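You operate a simulated robot arm through the tools that you are given. There is no shell and no other tool. Be economical: measure what you need, move in short steps, check, and stop when the job is done.

You run a simulated robot arm. Do the job below in one go: nothing can be reset, and whatever is moved stays where it is left.

## Task
Grease the top of the rubber block in the green clamp, then put the block in the OK tray.
Fine: set the clamp to HOLD first; use the blue-handled pad and the grease tin, put the pad back and leave the clamp on FREE. Set down upright: blue-handled pad. Where these are worked on the way, their far stop is far enough and under half their travel is too little: green clamp. A coat counts when it lies all over at full strength: go over it till it gets no stronger.
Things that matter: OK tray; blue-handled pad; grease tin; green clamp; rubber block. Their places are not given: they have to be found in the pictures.

Only the result counts: the job must be done as asked and must still hold three seconds after the hand-in. Knocking over, shifting, dropping, spilling or breaking anything else fails it.

## Robot
A 7-joint arm with a two-finger parallel gripper, fixed in place. Base frame: the origin is at the foot of the arm, x ahead of it, y to its left, z up; the work surface is at about z = 720. Lengths are in mm, angles in rad, forces in N, time in s.
With the tool pointing down near the work surface it reaches from about 160 to 680 mm from the base axis. Its first joint turns from -1.152 to 1.152 rad. Payload 2.4 kg.
Tool frame: the origin (TCP) lies between the finger pads and is the grasp point; the fingertips stand 30 mm ahead of it; z points along the fingers, y is the line along which they close. Largest opening 94 mm; finger width 28, thickness 10; the body of the gripper, 50 by 96 mm, starts 55 mm behind the TCP.
Orientation is told as [roll, pitch, yaw] about the base's x, y, z axes, in that order, counted from this pose: with the fingers straight down and closing along the base's y, the tool's x points along the base's -x, its y along +y and its z along -z.

## Interface
- The arm moves only by the tool move_arm. Its argument "plan" is text: rows parted by semicolons, each of 7 numbers parted by spaces: the gripper command, from -1 (shut) to 1 (fully open), values between in proportion, then the shift along the base's x, y, z in mm, then the turn, a rotation vector about the base's x, y, z in rad. In form: gripper tx ty tz wx wy wz; .... A call has 1 to 12 rows; each row is the pose to reach, as a shift and turn from the pose commanded when the call began. Each row takes 0.2 s and may step no farther than 50 mm and 0.15 rad from the row before; otherwise, or with a gripper value out of range, the whole call is refused. Where a pose cannot be reached the arm comes as near as it can. A force on the tool above 90 N (or 10 N above the force at the start of the call, whichever is more), or a blocked arm, ends the call early, and 0.2 s more pass. Each finger travels about 153 mm/s and halts on what it meets, pressing with about 41 N; the grip force reading is that of the motor and also rises with nothing between the fingers. The clock runs only during rows and for 0.2 s after the last one: add rows that repeat a pose to give the fingers time. The reply holds the time, the measured pose of the TCP, the force on the tool along the base axes, the opening and the grip force, in the units named above and with some noise, with the torque about the TCP (base axes, N m) and any sound that the robot's microphone picked up.
- Cameras (640 x 400 px; columns grow to the right, rows downward): "scene" is fixed at [47.5, 482.7, 1435.5]; the picture's right is [-0.74, -0.68, 0.00], its down [-0.47, 0.51, -0.72] and it looks along [0.49, -0.53, -0.69] (base axes); focal length 327 px, centre (320, 200). "wrist" rides on the gripper at [76, 14, -102] in the tool frame; the picture's right is [-0.18, 0.98, 0.00], its down [-0.75, -0.14, -0.64] and it looks along [-0.63, -0.12, 0.77] (tool axes); focal length 243 px, centre (320, 200).
- get_image(camera): a new picture of that camera. No time passes.
- probe_pixels(camera, pixels): for up to 12 pixels [column, row] of the newest picture of that camera ("zoom" is the newest enlarged one), the place [x, y, z] in the base frame of the surface seen there, good to about 2 mm, but the place of the scene camera against the robot may be out by one fixed shift of up to 25 mm in any direction. No time passes.
- zoom(camera, box): a new picture of the part [left, top, right, bottom] of that camera's present view, enlarged. No time passes.
- finish_job(): hands the job in; it is judged then, once.

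Go step by step. Measure first, check grasps and placings, and put right what went wrong. The budget is 80 turns and 38 pictures, counting those below and the enlarged ones. Unless the task says otherwise, let go and move clear before handing in, and close with one line.

The tools are called after ">>>" as name(argument=value, ...) on one line, values as JSON. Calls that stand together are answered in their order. move_arm: Moves the arm, as the interface text tells. Its arguments: {"type":"object","properties":{"plan":{"type":"string"}},"required":["plan"]} The other tools are called the same way: get_image (camera) takes a picture; probe_pixels (camera, pixels) gives the place of the surface under pixels of a picture; zoom (camera, box) takes an enlarged picture of a part of a camera's view; finish_job () hands the job in.

At the start:

```text
t: 0.0
position: [351.1, 29.2, 1040.2]
ee_rot: [0.001, 0.001, -0.002]
wrist_force: [-0.3, 0.5, 1.2]
moment: [0.0, 0.0, 0.04]
finger_gap: 94.0
gripper_force: 0.0
```

scene: 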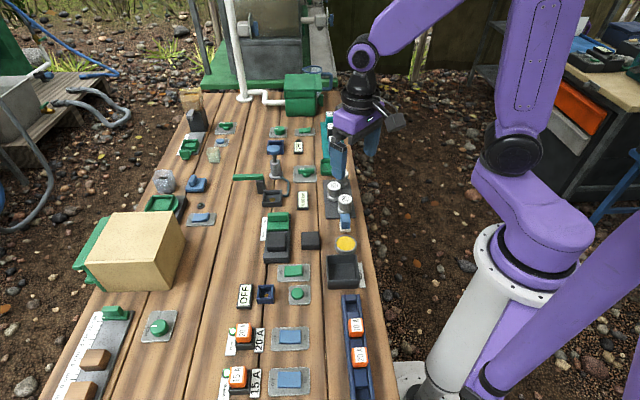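
wrist: 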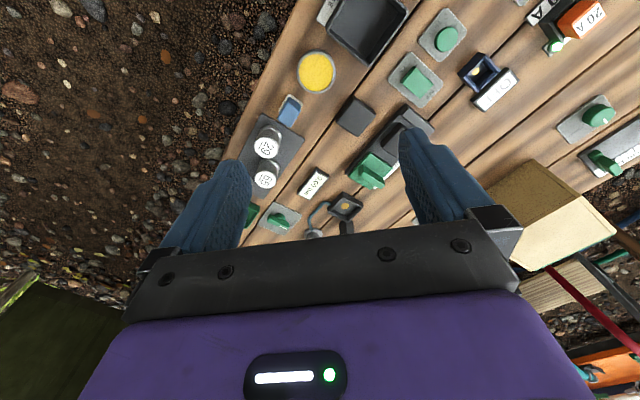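

The scene shows many items; I need enlarged views to identify the green clamp, pad, tin and tray.

>>> zoom(camera="scene", box=[220, 200, 380, 300])

>>> zoom(camera="scene", box=[220, 110, 380, 210])

>>> zoom(camera="wrist", box=[220, 0, 540, 200])

```text
4.00 times, centred on (300, 250) of scene
```

zoom: 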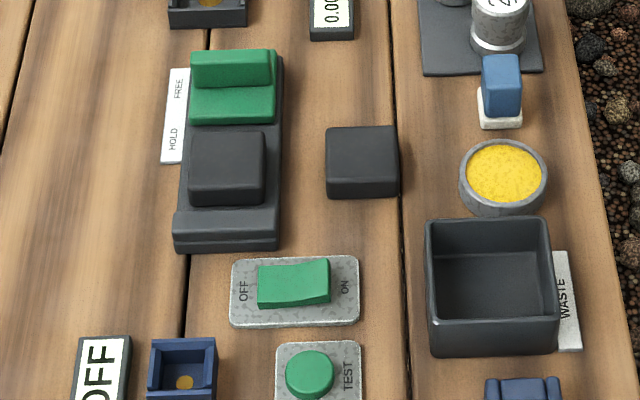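

```text
4.00 times, centred on (300, 160) of scene
```

zoom: 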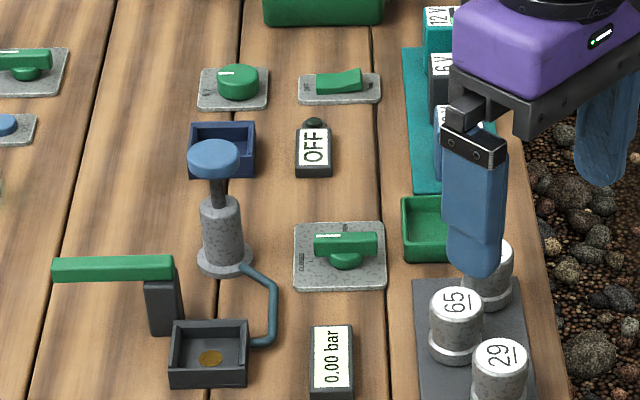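

```text
2.00 times, centred on (380, 100) of wrist
```

zoom: 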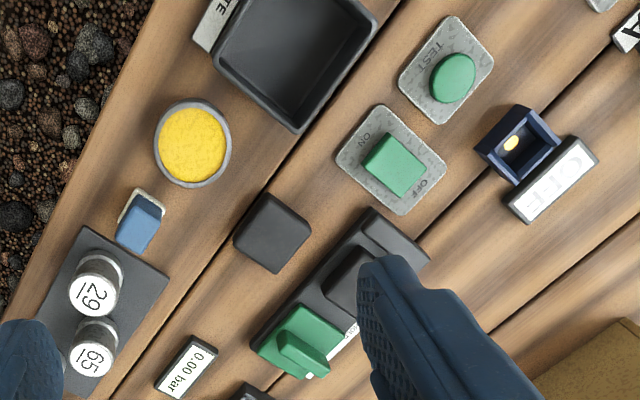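

The clamp sits near (277,235) with the rubber block in it, its green jaw slides between FREE and HOLD; the pad is at (345,222), the tin at (346,243), and the tray at (343,270) is WASTE. I still need to find the OK tray.

>>> zoom(camera="scene", box=[130, 90, 250, 165])

>>> zoom(camera="scene", box=[120, 155, 240, 230])

>>> zoom(camera="scene", box=[290, 110, 386, 170])

```text
5.33 times, centred on (190, 128) of scene
```

zoom: 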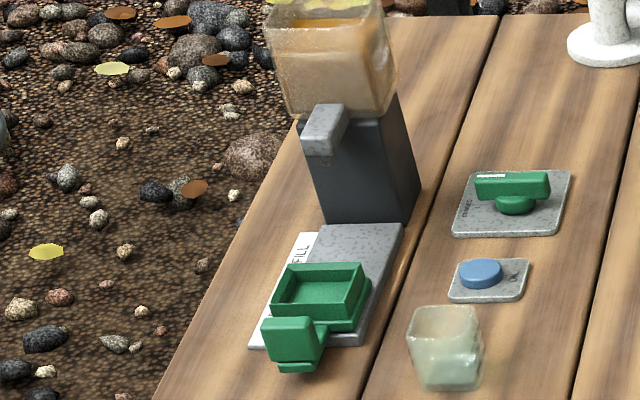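

```text
5.33 times, centred on (180, 192) of scene
```

zoom: 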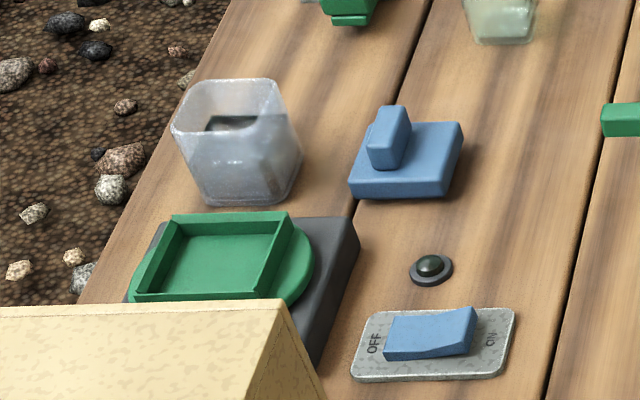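

```text
6.67 times, centred on (338, 140) of scene
```

zoom: 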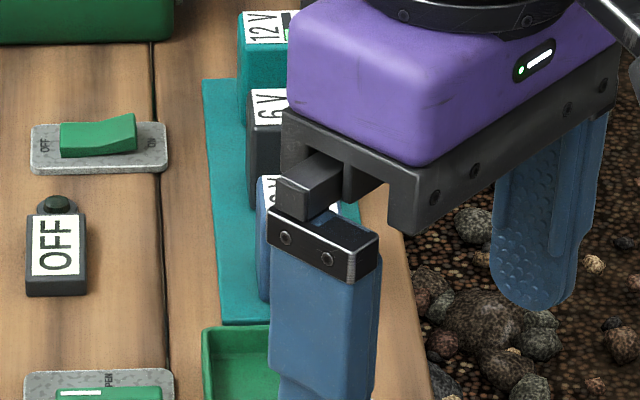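

The green tray at (325,167) is partly hidden by the gripper and may be the OK tray. I'll probe the main things now from both cameras.

>>> probe_pixels(camera="scene", pixels=[[324, 162], [344, 218], [346, 243], [343, 273], [278, 219], [278, 238], [310, 238], [282, 258], [262, 235], [345, 230]])

>>> probe_pixels(camera="wrist", pixels=[[291, 106], [315, 72], [365, 20], [355, 116], [370, 178], [366, 168], [388, 142], [268, 141], [412, 118], [280, 116], [290, 97]])

```text
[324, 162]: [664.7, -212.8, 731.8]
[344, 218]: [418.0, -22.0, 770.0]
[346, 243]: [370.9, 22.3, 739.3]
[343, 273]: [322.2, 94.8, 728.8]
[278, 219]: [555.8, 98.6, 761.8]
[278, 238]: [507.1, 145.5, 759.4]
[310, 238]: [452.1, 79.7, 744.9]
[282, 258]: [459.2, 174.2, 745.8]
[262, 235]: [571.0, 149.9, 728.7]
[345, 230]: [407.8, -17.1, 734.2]
```

```text
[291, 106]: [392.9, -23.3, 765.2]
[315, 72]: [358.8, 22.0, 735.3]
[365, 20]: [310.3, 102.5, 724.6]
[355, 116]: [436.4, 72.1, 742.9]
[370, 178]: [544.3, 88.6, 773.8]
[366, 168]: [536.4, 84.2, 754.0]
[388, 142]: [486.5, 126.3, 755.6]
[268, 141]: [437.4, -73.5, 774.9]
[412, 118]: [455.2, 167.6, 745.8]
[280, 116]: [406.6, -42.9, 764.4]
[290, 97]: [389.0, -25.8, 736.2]
```

The wrist places the tin at (359,22), pad at (391,-24), clamp jaw ridge at (544,89), block at (486,126); the scene camera is shifted about +12 in x and +4 in z. I'll move toward the clamp, turning the gripper to the bench axes, for a closer look.

>>> move_arm(plan="1 20 5 -20 0 0 0.13; 1 40 10 -40 0 0 0.26; 1 60 20 -60 0 0 0.39; 1 80 30 -80 0 0 0.52; 1 100 40 -100 0 0 0.65; 1 120 50 -120 0 0 0.76; 1 130 55 -120 0 0 0.76")

>>> get_image(camera="wrist")

>>> get_image(camera="scene")

```text
t: 1.6
position: [480.3, 85.0, 920.6]
ee_rot: [-0.001, 0.0, 0.763]
wrist_force: [-0.2, -0.4, 0.6]
moment: [-0.04, 0.0, -0.02]
finger_gap: 93.9
gripper_force: 0.1
```

```text
29 pictures are left
```

wrist: 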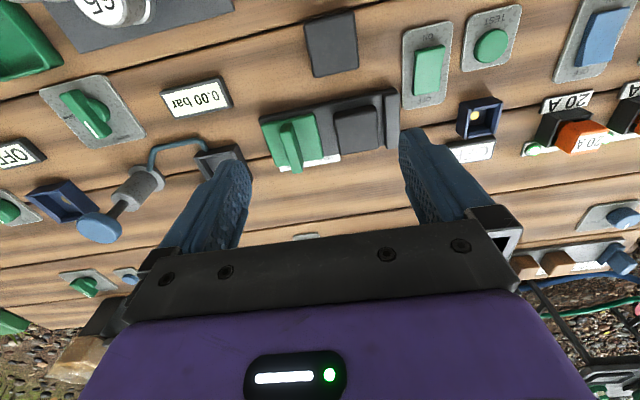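

```text
28 pictures are left
```

scene: 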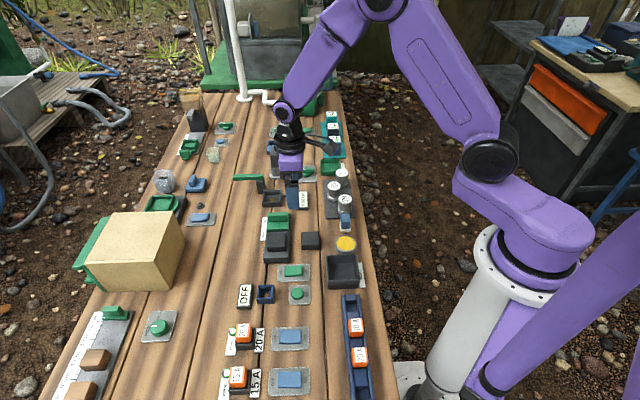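

The green tray at (328,167) is now visible; I'll zoom on it and on the clamp.

>>> zoom(camera="scene", box=[304, 140, 368, 180])

>>> zoom(camera="wrist", box=[240, 0, 432, 180])

>>> probe_pixels(camera="wrist", pixels=[[275, 119], [312, 113], [290, 124], [295, 168], [335, 108], [377, 105], [383, 145], [342, 153], [388, 92], [308, 16], [354, 11], [333, 75]])

```text
10.00 times, centred on (336, 160) of scene
```

zoom: 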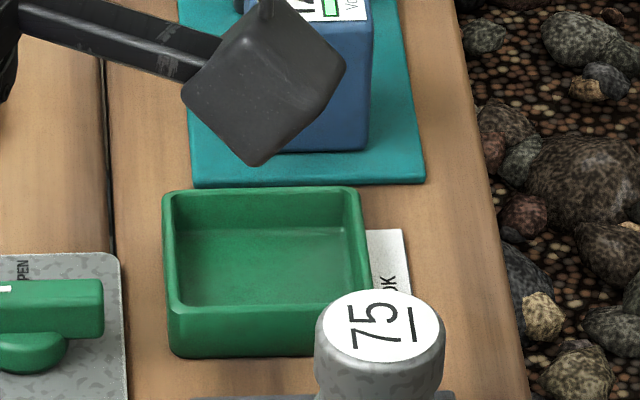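

```text
2.22 times, centred on (336, 90) of wrist
```

zoom: 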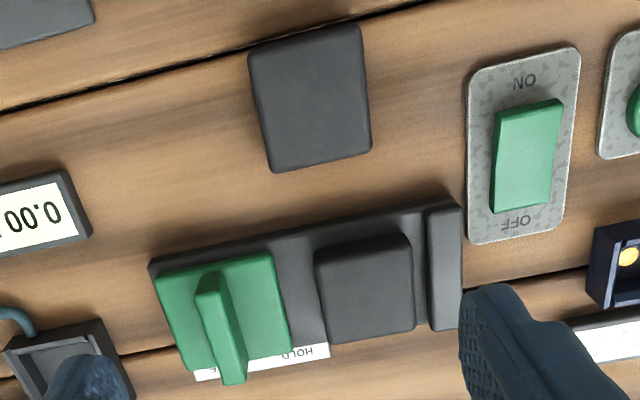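

```text
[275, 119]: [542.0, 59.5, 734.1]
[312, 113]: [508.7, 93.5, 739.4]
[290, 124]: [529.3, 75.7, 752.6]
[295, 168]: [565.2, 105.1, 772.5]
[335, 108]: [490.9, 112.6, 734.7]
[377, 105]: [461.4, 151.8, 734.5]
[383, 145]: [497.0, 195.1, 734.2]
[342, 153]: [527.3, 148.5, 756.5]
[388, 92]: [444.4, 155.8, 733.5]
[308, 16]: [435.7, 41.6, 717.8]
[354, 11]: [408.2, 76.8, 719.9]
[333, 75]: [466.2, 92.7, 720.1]
```

The tray at scene (328,167) carries an "OK" label, so that's the target tray. Now exact clamp probes via the zoom.

>>> probe_pixels(camera="zoom", pixels=[[325, 258], [400, 244], [406, 318], [332, 333], [208, 285], [232, 370], [175, 310], [270, 290], [445, 230], [450, 310], [310, 120], [180, 280]])

>>> probe_pixels(camera="scene", pixels=[[329, 166], [322, 159], [339, 159], [341, 162], [322, 174], [320.5, 160], [323, 172]])

```text
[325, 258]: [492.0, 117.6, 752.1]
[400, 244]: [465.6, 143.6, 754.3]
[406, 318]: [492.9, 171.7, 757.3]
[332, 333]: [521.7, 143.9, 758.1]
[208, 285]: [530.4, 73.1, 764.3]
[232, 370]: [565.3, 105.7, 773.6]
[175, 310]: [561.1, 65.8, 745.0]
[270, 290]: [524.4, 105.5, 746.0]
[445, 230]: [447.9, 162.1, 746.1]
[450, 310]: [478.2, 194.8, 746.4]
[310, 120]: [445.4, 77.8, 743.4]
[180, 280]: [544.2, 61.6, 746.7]
```

```text
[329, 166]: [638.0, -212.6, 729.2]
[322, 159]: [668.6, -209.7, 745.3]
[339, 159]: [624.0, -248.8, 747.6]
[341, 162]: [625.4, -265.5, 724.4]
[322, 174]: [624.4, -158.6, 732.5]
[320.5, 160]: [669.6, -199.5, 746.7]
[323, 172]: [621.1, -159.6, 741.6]
```

Clamp geometry: ridge centre ≈(548,89), top z 772, jaw plate z 746; block top centre ≈(493,144,755); bench axes at about 0.745 rad. I'll go above the ridge with the fingers half open, then lower.

>>> move_arm(plan="-0.36 34 2 0 0 0 -0.015; -0.36 67.7 4 -20 0 0 -0.015; -0.36 67.7 4 -60 0 0 -0.015; -0.36 67.7 4 -95 0 0 -0.015; -0.36 67.7 4 -95 0 0 -0.015")

>>> get_image(camera="wrist")

```text
t: 2.8
position: [547.2, 88.5, 823.4]
ee_rot: [0.0, 0.002, 0.745]
wrist_force: [0.5, 0.1, -0.2]
moment: [-0.02, 0.02, -0.03]
finger_gap: 29.8
gripper_force: 0.1
```

```text
25 pictures are left
```

wrist: 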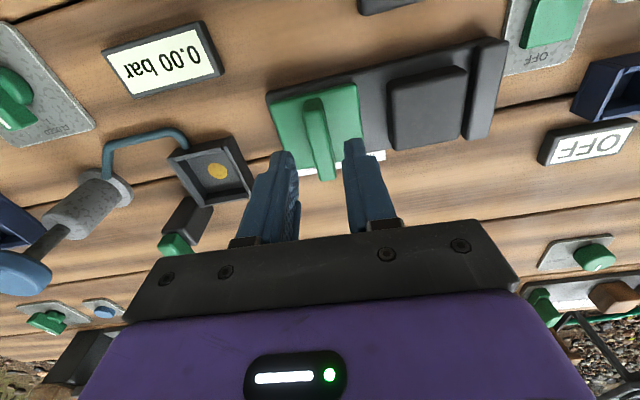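

The ridge (315,140) lies between the fingers; I'll lower to 778 and close.

>>> move_arm(plan="-0.36 0.5 0.5 -25 0 0 0; -0.36 0.5 0.5 -45 0 0 0; -1 0.5 0.5 -45 0 0 0; -1 0.5 0.5 -45 0 0 0")

>>> get_image(camera="wrist")

```text
t: 3.8
position: [547.1, 87.0, 780.6]
ee_rot: [-0.002, 0.001, 0.748]
wrist_force: [-2.4, -5.6, 9.3]
moment: [-0.11, 0.09, 1.35]
finger_gap: 13.8
gripper_force: 45.5
```

```text
24 pictures are left
```

wrist: 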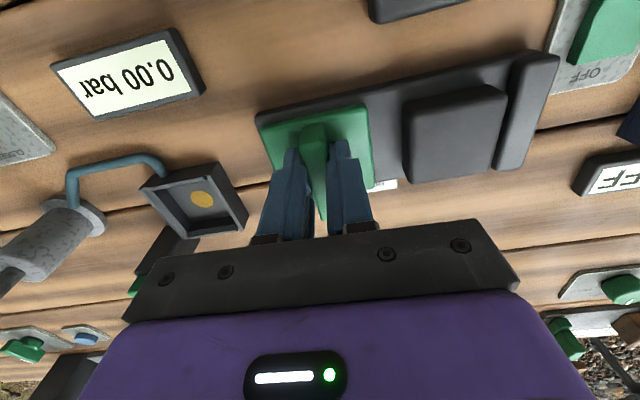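

The ridge is gripped (gap 13.8). Slide it along (-0.68,0.74) toward HOLD in small steps.

>>> move_arm(plan="-1 0 0 2 0 0 0; -1 -4 4.4 2 0 0 0; -1 -8.1 8.8 2 0 0 0; -1 -12.2 13.2 2 0 0 0; -1 -14.9 16.2 2 0 0 0")

>>> get_image(camera="wrist")

```text
t: 5.0
position: [532.8, 104.5, 780.0]
ee_rot: [0.003, 0.007, 0.745]
wrist_force: [-9.3, -11.4, -21.0]
moment: [-0.33, -0.01, 1.32]
finger_gap: 14.0
gripper_force: 45.5
```

```text
23 pictures are left
```

wrist: 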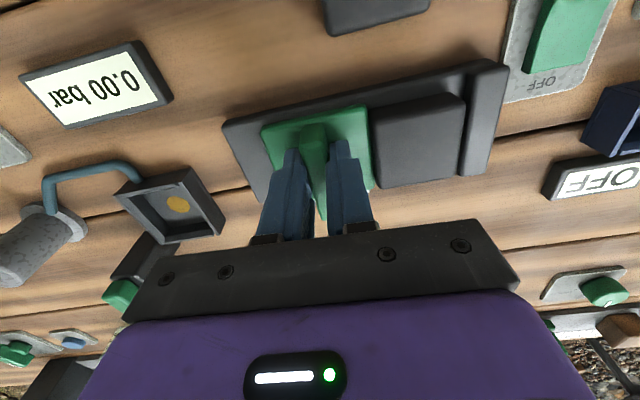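

The jaw has reached the block (370,140), now nearly against the end stop. I'll continue until it stops.

>>> move_arm(plan="-1 -1.4 1.5 -1.5 0 0 0; -1 -2.7 2.9 -1.5 0 0 0; -1 -4 4.4 -1.5 0 0 0; -1 -5.4 5.9 -1.5 0 0 0; -1 -6.8 7.4 -1.5 0 0 0")

>>> get_image(camera="wrist")

```text
t: 6.2
position: [526.4, 108.0, 780.2]
ee_rot: [0.001, 0.006, 0.741]
wrist_force: [-6.5, -26.7, -8.9]
moment: [-0.96, 0.4, 1.26]
finger_gap: 14.2
gripper_force: 45.3
```

```text
22 pictures are left
```

wrist: 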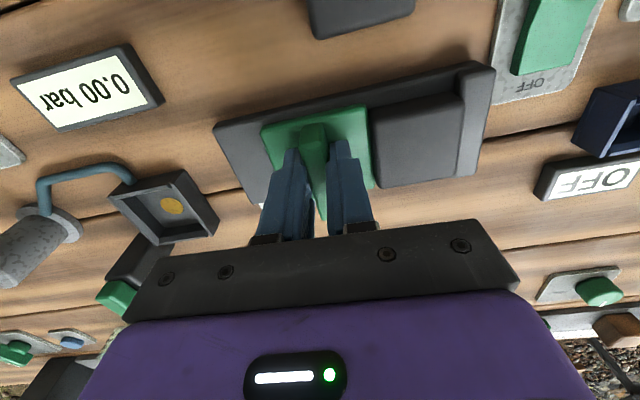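

Block is now squeezed at the end (465,140). One more small push to confirm the stop.

>>> move_arm(plan="-1 -1.4 1.5 0 0 0 0; -1 -2.7 2.9 0 0 0 0; -1 -4 4.4 0 0 0 0; -1 -4 4.4 0 0 0 0")

```text
t: 7.2
position: [526.0, 109.5, 780.3]
ee_rot: [-0.004, -0.004, 0.736]
wrist_force: [17.4, -36.9, -27.0]
moment: [-0.32, -0.38, 1.26]
finger_gap: 14.3
gripper_force: 44.8
```

It has hit the stop (about 40 N resisting, no further motion). I'll relieve the push, open slightly and lift.

>>> move_arm(plan="-1 2 -2.2 0 0 0 0; -0.55 2.7 -2.9 0 0 0 0; -0.55 2.7 -2.9 0 0 0 0; -0.55 2.7 -2.9 20 0 0 0; -0.55 2.7 -2.9 60 0 0 0; -0.55 2.7 -2.9 100 0 0 0")

>>> get_image(camera="wrist")

```text
t: 8.6
position: [525.2, 114.5, 880.2]
ee_rot: [0.0, 0.0, 0.747]
wrist_force: [-0.1, 0.1, -0.8]
moment: [0.02, 0.02, -0.02]
finger_gap: 21.3
gripper_force: 0.0
```

```text
21 pictures are left
```

wrist: 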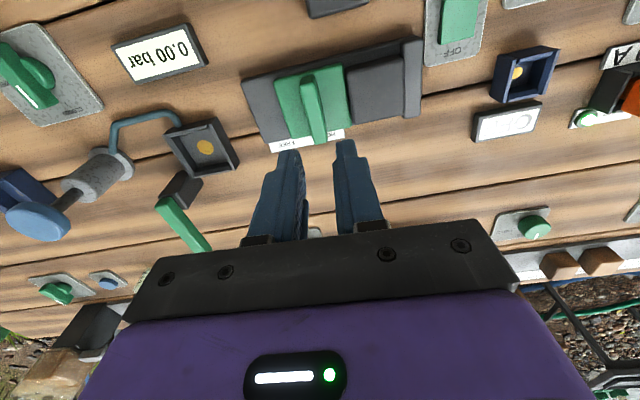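

The clamp holds the block. Now I'll travel over to the pad, turning to the other bench axis (yaw −0.826) on the way.

>>> move_arm(plan="0.2 -12 -12 0 0 0 -0.143; 0.2 -24 -25 10 0 0 -0.286; 0.2 -36 -38 10 0 0 -0.429; 0.2 -48 -50 10 0 0 -0.572; 0.2 -61 -63 10 0 0 -0.715; 0.2 -73 -76 10 0 0 -0.858; 0.2 -85 -88 10 0 0 -1.0; 0.2 -97 -101 10 0 0 -1.143; 0.2 -109 -113 10 0 0 -1.286; 0.2 -122 -126 10 0 0 -1.43; 0.2 -134 -138.5 10 0 0 -1.573; 0.2 -134 -138.5 -15 0 0 -1.573")

>>> get_image(camera="wrist")

```text
t: 11.2
position: [390.2, -25.8, 866.0]
ee_rot: [0.0, 0.0, -0.829]
wrist_force: [0.3, 0.6, -0.3]
moment: [-0.01, -0.02, -0.03]
finger_gap: 56.8
gripper_force: 0.0
```

```text
20 pictures are left
```

wrist: 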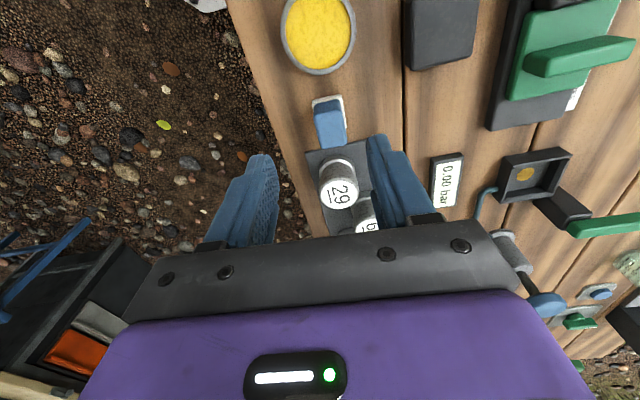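

Pad shows at (330,120) and tin at (318,35). Zoom in and probe.

>>> zoom(camera="wrist", box=[250, 0, 410, 180])

>>> probe_pixels(camera="wrist", pixels=[[317, 104], [337, 102], [322, 122], [342, 120], [320, 118], [323, 99], [342, 97], [315, 3], [287, 38], [355, 35], [318, 72], [318, 35]])

```text
2.22 times, centred on (330, 90) of wrist
```

zoom: 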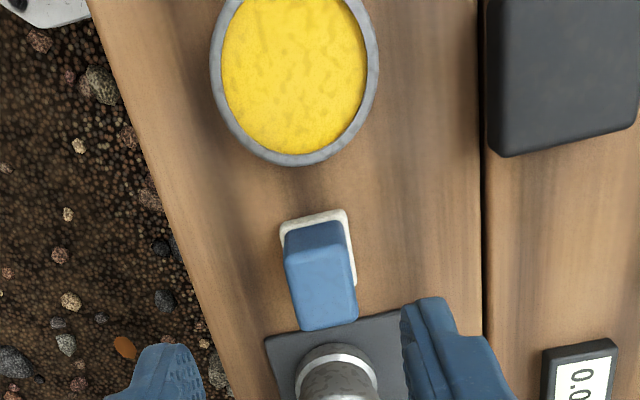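

```text
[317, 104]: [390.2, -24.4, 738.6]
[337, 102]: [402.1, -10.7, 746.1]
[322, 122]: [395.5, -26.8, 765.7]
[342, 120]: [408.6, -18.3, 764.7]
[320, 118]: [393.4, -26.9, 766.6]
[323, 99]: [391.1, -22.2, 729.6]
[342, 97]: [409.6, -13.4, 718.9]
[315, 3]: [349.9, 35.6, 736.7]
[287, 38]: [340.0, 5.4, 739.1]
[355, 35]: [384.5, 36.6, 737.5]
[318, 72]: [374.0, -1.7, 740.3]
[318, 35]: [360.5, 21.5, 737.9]
```

Probe the handle's top face and the pad edges more finely.

>>> probe_pixels(camera="zoom", pixels=[[292, 270], [345, 262], [350, 315], [304, 324], [320, 295], [320, 240], [315, 220], [284, 235], [348, 240], [300, 310], [340, 345], [296, 158]])

```text
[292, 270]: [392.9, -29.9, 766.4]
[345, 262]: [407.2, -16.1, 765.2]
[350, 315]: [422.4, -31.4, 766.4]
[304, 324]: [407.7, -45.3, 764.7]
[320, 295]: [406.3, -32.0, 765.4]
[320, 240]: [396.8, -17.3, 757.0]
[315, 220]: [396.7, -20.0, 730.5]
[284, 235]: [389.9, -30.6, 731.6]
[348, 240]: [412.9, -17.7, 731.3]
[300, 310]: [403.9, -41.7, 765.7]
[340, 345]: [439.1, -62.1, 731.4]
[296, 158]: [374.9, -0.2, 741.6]
```

The handle's top centre is (407.5,−30.7,766), ~23 mm across v; pad top 731. Lower over it with 50 mm opening and close.

>>> move_arm(plan="0.1 17.3 -4.9 0 0 0 0.003; 0.1 17.3 -4.9 -40 0 0 0.003; 0.1 17.3 -4.9 -75 0 0 0.003; 0.1 17.3 -4.9 -98 0 0 0.003; -1 17.3 -4.9 -98 0 0 0.003; -1 17.3 -4.9 -98 0 0 0.003; -1 17.3 -4.9 -98 0 0 0.003")

>>> get_image(camera="wrist")

```text
t: 12.8
position: [408.6, -30.0, 767.1]
ee_rot: [0.0, -0.001, -0.824]
wrist_force: [1.0, -1.1, 1.6]
moment: [0.0, 0.0, 0.01]
finger_gap: 29.3
gripper_force: 41.0
```

```text
18 pictures are left
```

wrist: 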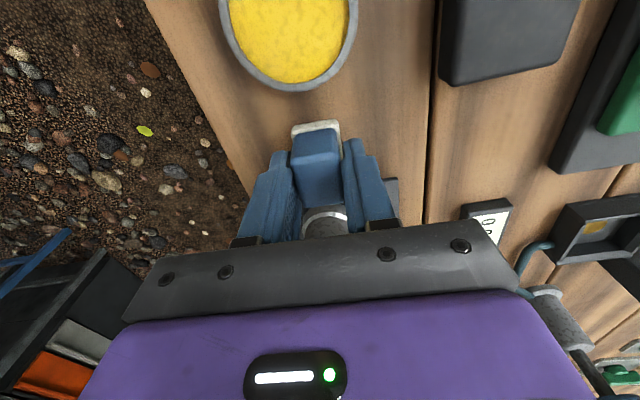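

Handle gripped (gap 29.3); pad bottom is 47 below the TCP. Lift and carry it above the tin centre (361,21).

>>> move_arm(plan="-1 0 0 20 0 0 0; -1 0 0 45 0 0 0; -1 -16 17 45 0 0 0; -1 -32 34 45 0 0 0; -1 -47.6 51 45 0 0 0; -1 -47.6 51 40 0 0 0; -1 -47.6 51 40 0 0 0")

>>> get_image(camera="wrist")

>>> zoom(camera="scene", box=[306, 200, 386, 250])

```text
t: 14.4
position: [361.9, 20.4, 809.0]
ee_rot: [-0.001, 0.0, -0.824]
wrist_force: [0.4, -0.3, 0.2]
moment: [0.02, -0.01, 0.01]
finger_gap: 29.2
gripper_force: 41.6
```

```text
17 pictures are left
```

wrist: 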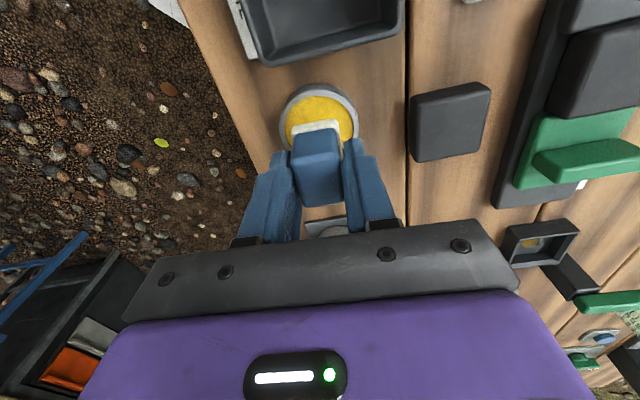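

```text
8.00 times, centred on (346, 225) of scene
```

zoom: 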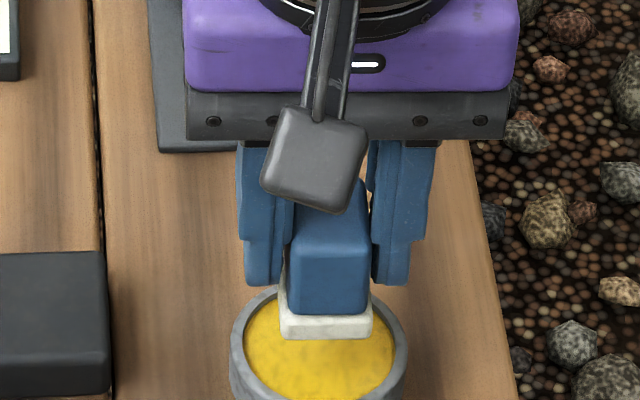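

Pad looks centred left-right to about 1 mm. Check the tin's rim from here to verify the centre along the other axis.

>>> probe_pixels(camera="wrist", pixels=[[313, 85], [282, 118], [356, 113], [281, 125], [358, 122], [316, 110]])

>>> probe_pixels(camera="zoom", pixels=[[238, 345], [400, 345], [280, 298], [372, 298], [320, 370], [300, 328], [350, 328]])

```text
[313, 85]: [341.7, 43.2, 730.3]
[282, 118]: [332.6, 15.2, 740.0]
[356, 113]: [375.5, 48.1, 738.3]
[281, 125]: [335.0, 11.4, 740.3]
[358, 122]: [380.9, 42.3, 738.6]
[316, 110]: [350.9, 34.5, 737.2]
```

```text
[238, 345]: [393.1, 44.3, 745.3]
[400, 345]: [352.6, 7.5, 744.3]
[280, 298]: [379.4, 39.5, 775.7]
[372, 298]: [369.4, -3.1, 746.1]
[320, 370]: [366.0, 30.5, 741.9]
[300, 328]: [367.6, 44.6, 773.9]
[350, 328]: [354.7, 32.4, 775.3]
```

Scene-frame comparison puts the pad within ~1–2 mm of the tin's centre. Lower into the grease gently.

>>> move_arm(plan="-1 -1 1 -12 0 0 0; -1 -1 1 -20 0 0 0; -1 -1 1 -24 0 0 0; -1 -1 1 -26 0 0 0; -1 -1 1 -26 0 0 0")

```text
t: 15.6
position: [360.1, 21.6, 781.9]
ee_rot: [0.0, 0.0, -0.825]
wrist_force: [-4.1, -1.7, 38.0]
moment: [0.04, 0.1, -0.02]
finger_gap: 29.3
gripper_force: 41.0
```

Contact with 38 N. I'll ease off, rub very slightly, then lift and look at the pad.

>>> move_arm(plan="-1 0 0 1 0 0 0; -1 1 1 1 0 0 0; -1 -1 -1 1 0 0 0; -1 0 0 1 0 0 0; -1 0 0 20 0 0 0; -1 0 0 50 0 0 0")

>>> get_image(camera="wrist")

```text
t: 17.0
position: [358.6, 21.7, 832.1]
ee_rot: [0.001, 0.0, -0.825]
wrist_force: [0.2, 0.0, 0.5]
moment: [0.01, 0.0, -0.04]
finger_gap: 28.9
gripper_force: 41.3
```

```text
15 pictures are left
```

wrist: 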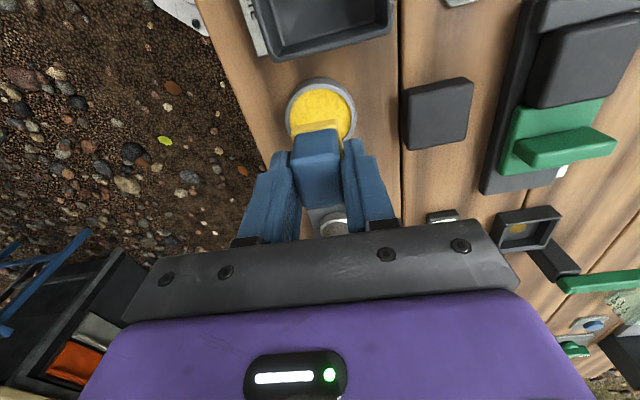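

The pad face is now yellow with grease. Carry it toward the clamp, stopping on the jaw side so that I can measure the block's new place.

>>> move_arm(plan="-1 34 17 20 0 0 0; -1 68 34 28 0 0 0; -1 102 51 28 0 0 0; -1 136 68 28 0 0 0; -1 169 84 28 0 0 0; -1 169 84 28 0 0 0")

>>> zoom(camera="wrist", box=[230, 20, 410, 160])

```text
t: 18.4
position: [527.1, 107.1, 860.6]
ee_rot: [0.001, 0.0, -0.824]
wrist_force: [0.6, 1.1, -0.5]
moment: [0.02, 0.01, 0.02]
finger_gap: 29.2
gripper_force: 40.2
```

```text
2.86 times, centred on (320, 90) of wrist
```

zoom: 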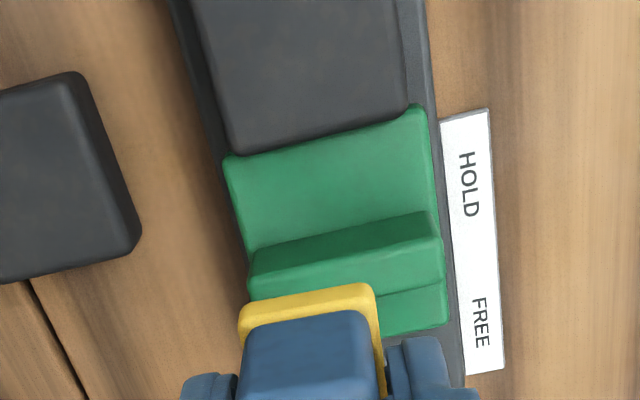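

The jaw plate butts the block at HOLD. I need a view of the whole block.

>>> zoom(camera="wrist", box=[240, 0, 400, 100])

>>> probe_pixels(camera="zoom", pixels=[[150, 90], [340, 60], [360, 240], [200, 270], [255, 170], [330, 5], [100, 10], [175, 180], [390, 190]])

```text
4.00 times, centred on (320, 50) of wrist
```

zoom: 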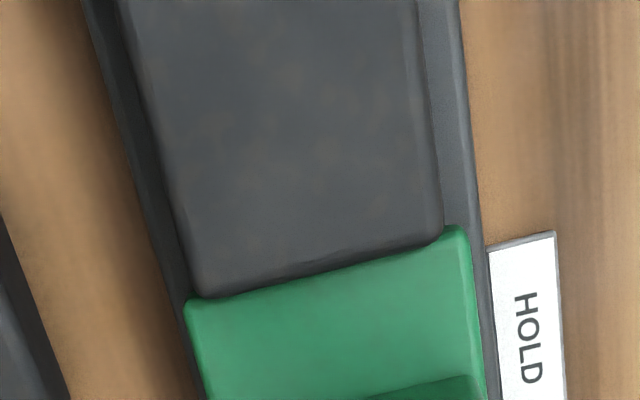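

```text
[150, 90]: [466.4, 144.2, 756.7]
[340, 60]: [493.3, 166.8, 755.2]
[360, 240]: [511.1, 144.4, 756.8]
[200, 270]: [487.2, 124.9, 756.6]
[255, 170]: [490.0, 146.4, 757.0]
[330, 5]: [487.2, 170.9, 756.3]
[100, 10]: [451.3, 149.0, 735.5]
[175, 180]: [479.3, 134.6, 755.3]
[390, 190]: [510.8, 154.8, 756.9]
```

Block centre now ≈(490.4,150.8), top z≈756.5, spanning about ±23 mm. Go above its centre and lower to near contact.

>>> move_arm(plan="-1 -18 22 0 0 0 0; -1 -36.7 43.7 -10 0 0 0; -1 -36.7 43.7 -40 0 0 0; -1 -36.7 43.7 -54 0 0 0; -1 -36.7 43.7 -57 0 0 0; -1 -36.7 43.7 -57 0 0 0")

>>> zoom(camera="scene", box=[236, 200, 316, 270])

```text
t: 19.8
position: [492.0, 151.0, 803.7]
ee_rot: [0.0, -0.001, -0.823]
wrist_force: [1.1, -0.5, -0.2]
moment: [0.0, -0.02, 0.02]
finger_gap: 29.2
gripper_force: 41.2
```

```text
5.71 times, centred on (276, 235) of scene
```

zoom: 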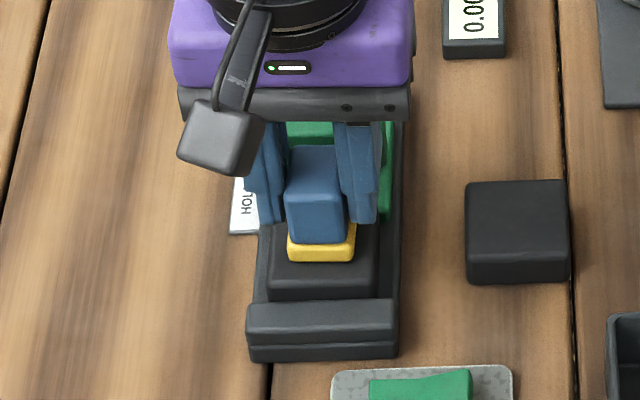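

Pad is centred over the block and just above it. Lower in small steps to find contact.

>>> move_arm(plan="-1 0 0 -1 0 0 0; -1 0 0 -2 0 0 0; -1 0 0 -2.5 0 0 0")

```text
t: 20.6
position: [491.9, 151.0, 801.4]
ee_rot: [0.0, -0.001, -0.824]
wrist_force: [-6.2, -0.2, 24.2]
moment: [0.06, 0.27, 0.02]
finger_gap: 29.4
gripper_force: 41.0
```

Contact at ~802 with 24 N. I'll ease by 0.5 mm and sweep a serpentine over the whole top.

>>> move_arm(plan="-1 6.8 -7.4 0.5 0 0 0; -1 -2.8 -16.2 0.5 0 0 0; -1 6.8 -7.4 0.5 0 0 0; -1 16.4 1.4 0.5 0 0 0; -1 9.6 8.8 0.5 0 0 0; -1 0 0 0.5 0 0 0; -1 -9.6 -8.8 0.5 0 0 0; -1 -16.4 -1.4 0.5 0 0 0; -1 -6.8 7.4 0.5 0 0 0; -1 2.8 16.2 0.5 0 0 0; -1 -6.8 7.4 0.5 0 0 0; -1 0 0 0.5 0 0 0")

>>> zoom(camera="scene", box=[246, 210, 310, 260])

```text
t: 23.2
position: [493.2, 150.1, 802.1]
ee_rot: [0.0, 0.001, -0.825]
wrist_force: [-0.2, -0.3, -0.2]
moment: [0.01, -0.01, -0.03]
finger_gap: 29.4
gripper_force: 41.2
```

```text
8.00 times, centred on (278, 235) of scene
```

zoom: 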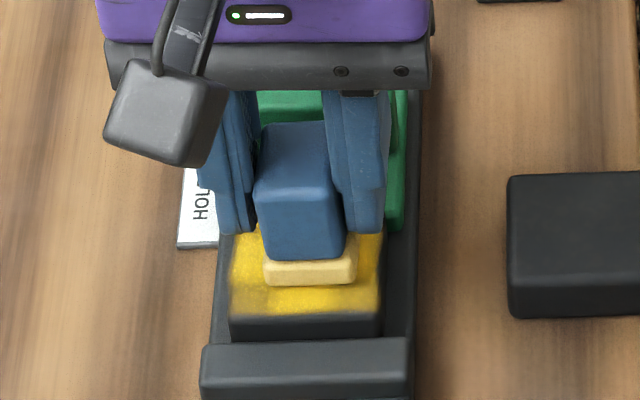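

The coat is on but weak in places and the pad has paled, so I'll reload it at the tin before a stronger pass.

>>> move_arm(plan="-1 0 0 25 0 0 0; -1 0 0 55 0 0 0; -1 -33 -32 55 0 0 0; -1 -66 -64 55 0 0 0; -1 -100 -96 55 0 0 0; -1 -133 -128.5 55 0 0 0; -1 -133 -128.5 20 0 0 0; -1 -133 -128.5 -10 0 0 0; -1 -133 -128.5 -17 0 0 0; -1 -133 -128.5 -19.5 0 0 0; -1 -133 -128.5 -19.5 0 0 0")

>>> get_image(camera="scene")

```text
t: 25.6
position: [359.2, 22.7, 781.7]
ee_rot: [0.0, -0.001, -0.824]
wrist_force: [-0.9, -1.0, 8.9]
moment: [-0.05, -0.14, -0.01]
finger_gap: 29.3
gripper_force: 41.4
```

```text
10 pictures are left
```

scene: 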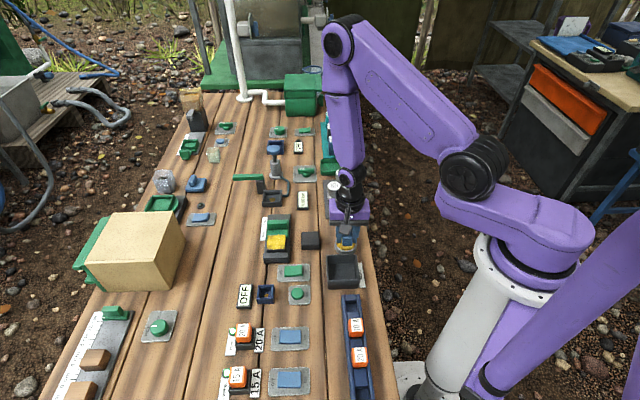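

The block is visibly yellow at (277,241); the pad is in the grease with 9 N. Press slightly, then return to the block and lower.

>>> move_arm(plan="-1 1 -1 -0.7 0 0 0; -1 -0.5 0.5 -0.7 0 0 0; -1 0 0 25 0 0 0; -1 0 0 75 0 0 0; -1 33 32 75 0 0 0; -1 66 64 75 0 0 0; -1 100 96 75 0 0 0; -1 132 128.5 75 0 0 0; -1 132 128.5 40 0 0 0; -1 132 128.5 24 0 0 0; -1 132 128.5 22 0 0 0; -1 132 128.5 20.5 0 0 0")

```text
t: 28.2
position: [491.1, 150.0, 802.3]
ee_rot: [0.001, 0.001, -0.822]
wrist_force: [-0.3, -0.9, 0.2]
moment: [0.0, 0.02, -0.03]
finger_gap: 29.3
gripper_force: 41.0
```

Just at contact. Second, fuller serpentine with about 1.2 mm of press.

>>> move_arm(plan="-1 0 0 -1.2 0 0 0; -1 7.4 -8.1 -1.2 0 0 0; -1 -2.9 -17.6 -1.2 0 0 0; -1 17.7 1.4 -1.2 0 0 0; -1 13 6.6 -1.2 0 0 0; -1 -7.6 -12.4 -1.2 0 0 0; -1 -13 -6.6 -1.2 0 0 0; -1 7.6 12.4 -1.2 0 0 0; -1 2.9 17.6 -1.2 0 0 0; -1 -17.7 -1.4 -1.2 0 0 0; -1 2.9 17.6 -1.2 0 0 0; -1 0 0 -1.2 0 0 0")

>>> zoom(camera="scene", box=[246, 210, 310, 260])

```text
t: 30.8
position: [494.5, 149.6, 800.0]
ee_rot: [0.003, -0.003, -0.824]
wrist_force: [1.2, 1.4, 2.2]
moment: [0.1, -0.15, -0.01]
finger_gap: 29.3
gripper_force: 41.3
```

```text
8.00 times, centred on (278, 235) of scene
```

zoom: 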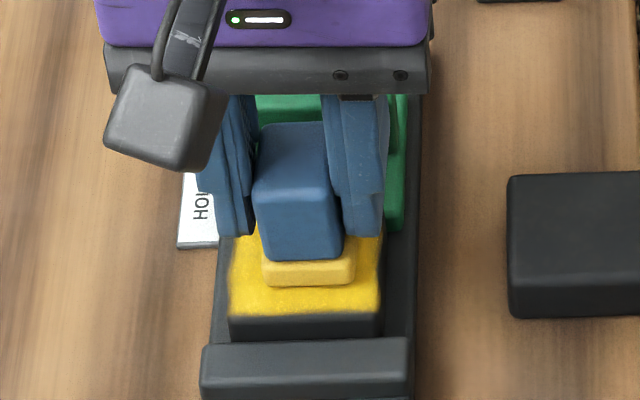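

Much stronger and even coat. I'll go once more round edges and middle, then lift and look.

>>> move_arm(plan="-1 7.4 -8.1 -0.5 0 0 0; -1 17.7 1.4 -0.5 0 0 0; -1 -2.9 -17.6 -0.5 0 0 0; -1 -17.7 -1.4 -0.5 0 0 0; -1 2.9 17.6 -0.5 0 0 0; -1 17.7 1.4 -0.5 0 0 0; -1 10.3 9.5 -0.5 0 0 0; -1 -10.3 -9.5 -0.5 0 0 0; -1 7.4 -8.1 -0.5 0 0 0; -1 -7.4 8.1 -0.5 0 0 0; -1 0 0 20 0 0 0; -1 20.3 -22.1 58 0 0 0")

>>> move_arm(plan="-1 20 -21 5 0 0 0; -1 20 -21 5 0 0 0")

>>> zoom(camera="scene", box=[258, 220, 298, 255])

```text
t: 33.4
position: [512.2, 127.3, 858.0]
ee_rot: [-0.001, -0.002, -0.824]
wrist_force: [0.2, -0.3, 1.0]
moment: [0.05, -0.02, 0.01]
finger_gap: 29.4
gripper_force: 40.7
```

```text
t: 34.0
position: [533.0, 107.6, 865.5]
ee_rot: [0.0, -0.001, -0.824]
wrist_force: [0.1, 0.0, -0.6]
moment: [0.0, 0.01, -0.03]
finger_gap: 29.0
gripper_force: 40.6
```

```text
11.43 times, centred on (278, 238) of scene
```

zoom: 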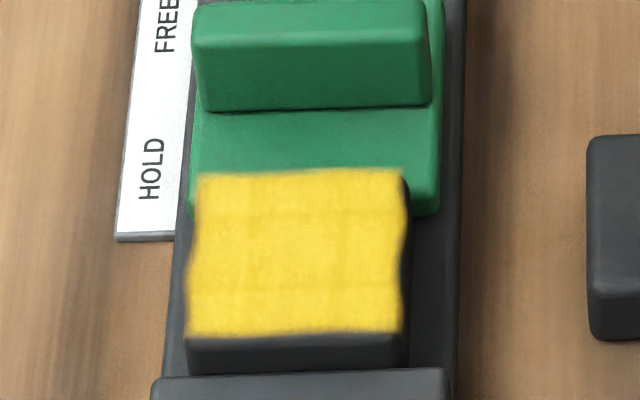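

The coat is nearly full but the −v edge at (403,200–240) is slightly ragged and bands remain. I'll reload once more and give a final wider pass.

>>> move_arm(plan="-1 -43 -21 0 0 0 0; -1 -86 -42 0 0 0 0; -1 -130 -64 0 0 0 0; -1 -173 -85.3 0 0 0 0; -1 -173 -85.3 -40 0 0 0; -1 -173 -85.3 -76 0 0 0; -1 -173 -85.3 -83 0 0 0; -1 -173 -85.3 -85.3 0 0 0; -1 -173 -85.3 -85.3 0 0 0; -1 -173 -85.3 -40 0 0 0; -1 -173 -85.3 0 0 0 0")

>>> move_arm(plan="-1 33 32 0 0 0 0; -1 66 64 0 0 0 0; -1 100 96 0 0 0 0; -1 132 128.5 0 0 0 0; -1 132 128.5 -35 0 0 0; -1 132 128.5 -60 0 0 0; -1 132 128.5 -63.5 0 0 0; -1 132 128.5 -64.5 0 0 0")

```text
t: 36.4
position: [360.5, 19.8, 864.0]
ee_rot: [0.0, 0.001, -0.825]
wrist_force: [0.8, -0.1, -0.9]
moment: [0.01, -0.01, -0.02]
finger_gap: 29.1
gripper_force: 40.9
```

```text
t: 38.2
position: [490.4, 150.4, 798.1]
ee_rot: [0.0, 0.0, -0.825]
wrist_force: [-2.1, -0.7, 6.6]
moment: [-0.07, -0.02, 0.0]
finger_gap: 28.9
gripper_force: 41.0
```

Contact at 798 with 7 N (the pad has slid ~3 mm up in the fingers). Final wide pass.

>>> move_arm(plan="-1 8.1 -8.8 -0.5 0 0 0; -1 -3.7 -19.6 -0.5 0 0 0; -1 19.9 2 -0.5 0 0 0; -1 14.5 7.9 -0.5 0 0 0; -1 -9.1 -13.7 -0.5 0 0 0; -1 -14.5 -7.9 -0.5 0 0 0; -1 9.1 13.7 -0.5 0 0 0; -1 3.7 19.6 -0.5 0 0 0; -1 -19.9 -2 -0.5 0 0 0; -1 -3.7 -19.6 -0.5 0 0 0; -1 -19.9 -2 -0.5 0 0 0; -1 0 0 -0.5 0 0 0")

>>> move_arm(plan="-1 11.8 10.8 0 0 0 0; -1 19.9 2 0 0 0 0; -1 3.7 19.6 0 0 0 0; -1 -8.1 8.8 0 0 0 0; -1 8.1 -8.8 0 0 0 0; -1 0 0 0 0 0 0; -1 0 0 25 0 0 0; -1 20 -22 60 0 0 0; -1 40 -43 68 0 0 0; -1 40 -43 68 0 0 0")

>>> zoom(camera="scene", box=[258, 220, 298, 255])

```text
t: 40.8
position: [491.7, 151.8, 798.9]
ee_rot: [0.003, -0.003, -0.824]
wrist_force: [0.2, 0.1, 1.5]
moment: [0.0, -0.08, 0.03]
finger_gap: 29.4
gripper_force: 41.1
```

```text
t: 43.0
position: [531.1, 107.7, 864.9]
ee_rot: [-0.001, -0.002, -0.823]
wrist_force: [-0.5, 1.2, 0.2]
moment: [0.01, 0.0, -0.01]
finger_gap: 29.2
gripper_force: 41.4
```

```text
11.43 times, centred on (278, 238) of scene
```

zoom: 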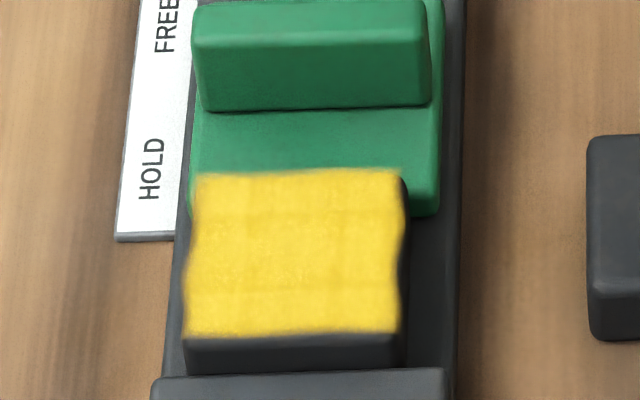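

The coat is unchanged from before: it's saturated all over. Now return the pad to its place at (408.6,−30).

>>> move_arm(plan="-1 -31 -35 0 0 0 0; -1 -62 -70 0 0 0 0; -1 -93 -104 0 0 0 0; -1 -122.5 -137.7 0 0 0 0; -1 -122.5 -137.7 -45 0 0 0; -1 -122.5 -137.7 -85 0 0 0; -1 -122.5 -137.7 -95 0 0 0; -1 -122.5 -137.7 -98 0 0 0")

>>> zoom(camera="scene", box=[318, 190, 382, 240])

```text
t: 44.8
position: [406.1, -30.0, 768.1]
ee_rot: [0.0, -0.001, -0.824]
wrist_force: [-0.2, -0.3, -0.1]
moment: [-0.02, -0.02, 0.0]
finger_gap: 29.1
gripper_force: 41.1
```

```text
8.00 times, centred on (350, 215) of scene
```

zoom: 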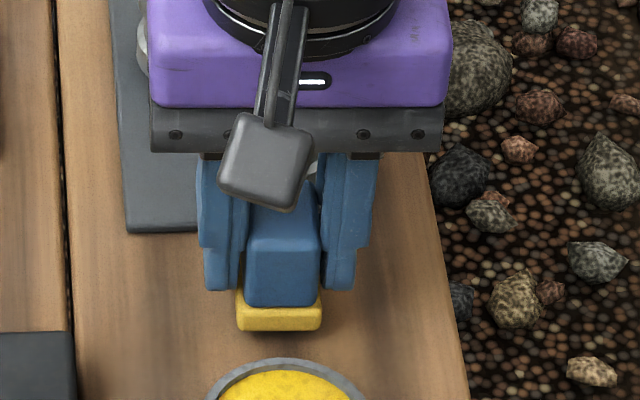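

Pad is over its place and still slightly above the bench. Lower in small steps to contact.

>>> move_arm(plan="-1 1.5 0 -1.5 0 0 0; -1 1.5 0 -3 0 0 0; -1 1.5 0 -4 0 0 0; -1 1.5 0 -4.5 0 0 0")

```text
t: 45.8
position: [409.5, -31.1, 763.5]
ee_rot: [0.001, 0.0, -0.823]
wrist_force: [-0.8, -0.4, -0.3]
moment: [-0.01, -0.02, 0.0]
finger_gap: 29.2
gripper_force: 41.0
```

>>> move_arm(plan="-1 0 0 -0.5 0 0 0; -1 0 0 -1 0 0 0; -1 0 0 -1.5 0 0 0; -1 0 0 -2 0 0 0")

```text
t: 46.8
position: [409.7, -30.1, 762.3]
ee_rot: [0.0, 0.0, -0.824]
wrist_force: [-3.1, 0.4, 11.5]
moment: [-0.08, -0.03, -0.05]
finger_gap: 29.2
gripper_force: 41.2
```

The pad is on the bench (11.5 N). Open the fingers and lift straight up.

>>> move_arm(plan="-0.2 0 0 0.5 0 0 0; 0 0 0 0.5 0 0 0; 0 0 0 0.5 0 0 0; 0 0 0 25 0 0 0; 0 0 0 65 0 0 0; 0 0 0 110 0 0 0")

>>> get_image(camera="wrist")

```text
t: 48.2
position: [410.6, -31.0, 871.5]
ee_rot: [0.001, 0.0, -0.824]
wrist_force: [0.8, 0.3, -0.5]
moment: [0.03, -0.01, 0.0]
finger_gap: 47.0
gripper_force: 0.2
```

```text
5 pictures are left
```

wrist: 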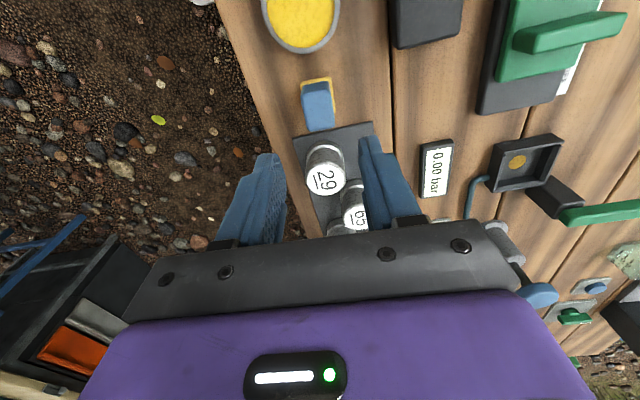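

Pad stands upright at (318,105). Next, return to the jaw ridge at ≈(527,110.7), turning back to yaw 0.745.

>>> move_arm(plan="-0.4 11 13 10 0 0 0.143; -0.4 21 26 10 0 0 0.286; -0.4 32 39 10 0 0 0.429; -0.4 42 51 10 0 0 0.572; -0.4 53 64 10 0 0 0.715; -0.4 64 77 10 0 0 0.858; -0.4 74 90 10 0 0 1.0; -0.4 85 103 10 0 0 1.143; -0.4 95 116 10 0 0 1.286; -0.4 106 129 10 0 0 1.43; -0.4 116.7 141.7 0 0 0 1.569; -0.45 116.7 141.7 -40 0 0 1.569")

>>> zoom(camera="wrist", box=[210, 30, 430, 200])

```text
t: 50.8
position: [525.2, 112.2, 832.4]
ee_rot: [0.001, -0.001, 0.747]
wrist_force: [0.6, -0.1, 0.5]
moment: [-0.01, 0.01, 0.02]
finger_gap: 25.9
gripper_force: 0.2
```

```text
2.35 times, centred on (320, 115) of wrist
```

zoom: 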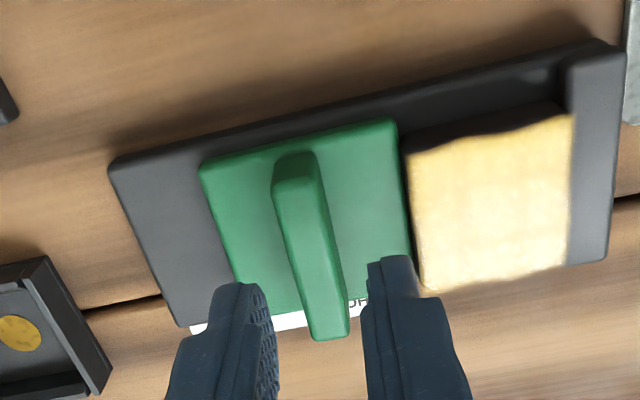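

The ridge is between the fingers. I'll check whether the dark strip at zoom (490,135) is side face or bare top.

>>> probe_pixels(camera="zoom", pixels=[[440, 148], [470, 148], [490, 136], [540, 122], [540, 112], [480, 160], [550, 130], [440, 160], [500, 125], [568, 180]])

```text
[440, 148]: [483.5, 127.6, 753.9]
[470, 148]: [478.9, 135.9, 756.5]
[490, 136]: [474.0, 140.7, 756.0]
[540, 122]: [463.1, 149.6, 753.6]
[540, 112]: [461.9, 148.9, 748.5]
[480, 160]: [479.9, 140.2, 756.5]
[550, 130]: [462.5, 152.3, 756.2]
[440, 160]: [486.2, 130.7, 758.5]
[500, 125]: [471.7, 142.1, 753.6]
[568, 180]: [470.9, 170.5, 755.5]
```

Dark strip is the rounded edge/side (z≤754); the top is fully coated. Lower and grip the ridge.

>>> move_arm(plan="-0.45 1.5 -1.5 -25 0 0 0; -0.45 1.5 -1.5 -50 0 0 0; -1 1.5 -1.5 -50.5 0 0 0; -1 1.5 -1.5 -50.5 0 0 0")

```text
t: 51.8
position: [528.5, 110.1, 782.1]
ee_rot: [-0.001, -0.001, 0.749]
wrist_force: [-7.1, -4.4, 32.3]
moment: [-0.45, 0.59, 1.43]
finger_gap: 14.0
gripper_force: 44.6
```

Ridge gripped. Slide it back toward FREE by ~30 mm.

>>> move_arm(plan="-1 0 0 1.5 0 0 0; -1 3.4 -3.7 1.5 0 0 0; -1 6.8 -7.4 1.5 0 0 0; -1 10.2 -11.1 1.5 0 0 0; -1 13.6 -14.8 1.5 0 0 0; -1 17 -18.5 1.5 0 0 0; -1 20.3 -22.1 1.5 0 0 0; -1 20.3 -22.1 1.5 0 0 0")

```text
t: 53.6
position: [549.7, 88.5, 782.9]
ee_rot: [0.001, -0.001, 0.745]
wrist_force: [7.7, 6.9, -16.1]
moment: [0.97, -0.85, 1.26]
finger_gap: 13.9
gripper_force: 45.4
```

Back at the original spot; nudge 2–3 mm more to check the stop.

>>> move_arm(plan="-1 0.7 -0.7 -0.5 0 0 0; -1 1.4 -1.5 -0.5 0 0 0; -1 2 -2.2 -0.5 0 0 0; -1 2 -2.2 -0.5 0 0 0")

```text
t: 54.6
position: [550.6, 89.6, 782.9]
ee_rot: [0.002, 0.002, 0.75]
wrist_force: [-6.9, 21.2, 1.6]
moment: [0.53, -0.06, 1.22]
finger_gap: 14.1
gripper_force: 44.3
```

It's against the FREE stop (20 N). Relieve, open and lift.

>>> move_arm(plan="-1 -1.5 1.6 0 0 0 0; -0.5 -1.5 1.6 0 0 0 0; -0.5 -1.5 1.6 0 0 0 0; -0.5 -1.5 1.6 30 0 0 0; -0.5 -1.5 1.6 75 0 0 0; -0.5 -1.5 1.6 100 0 0 0")

```text
t: 56.0
position: [550.3, 85.3, 882.9]
ee_rot: [-0.001, 0.001, 0.744]
wrist_force: [0.0, -0.1, -0.2]
moment: [-0.03, 0.02, 0.0]
finger_gap: 23.4
gripper_force: 0.1
```

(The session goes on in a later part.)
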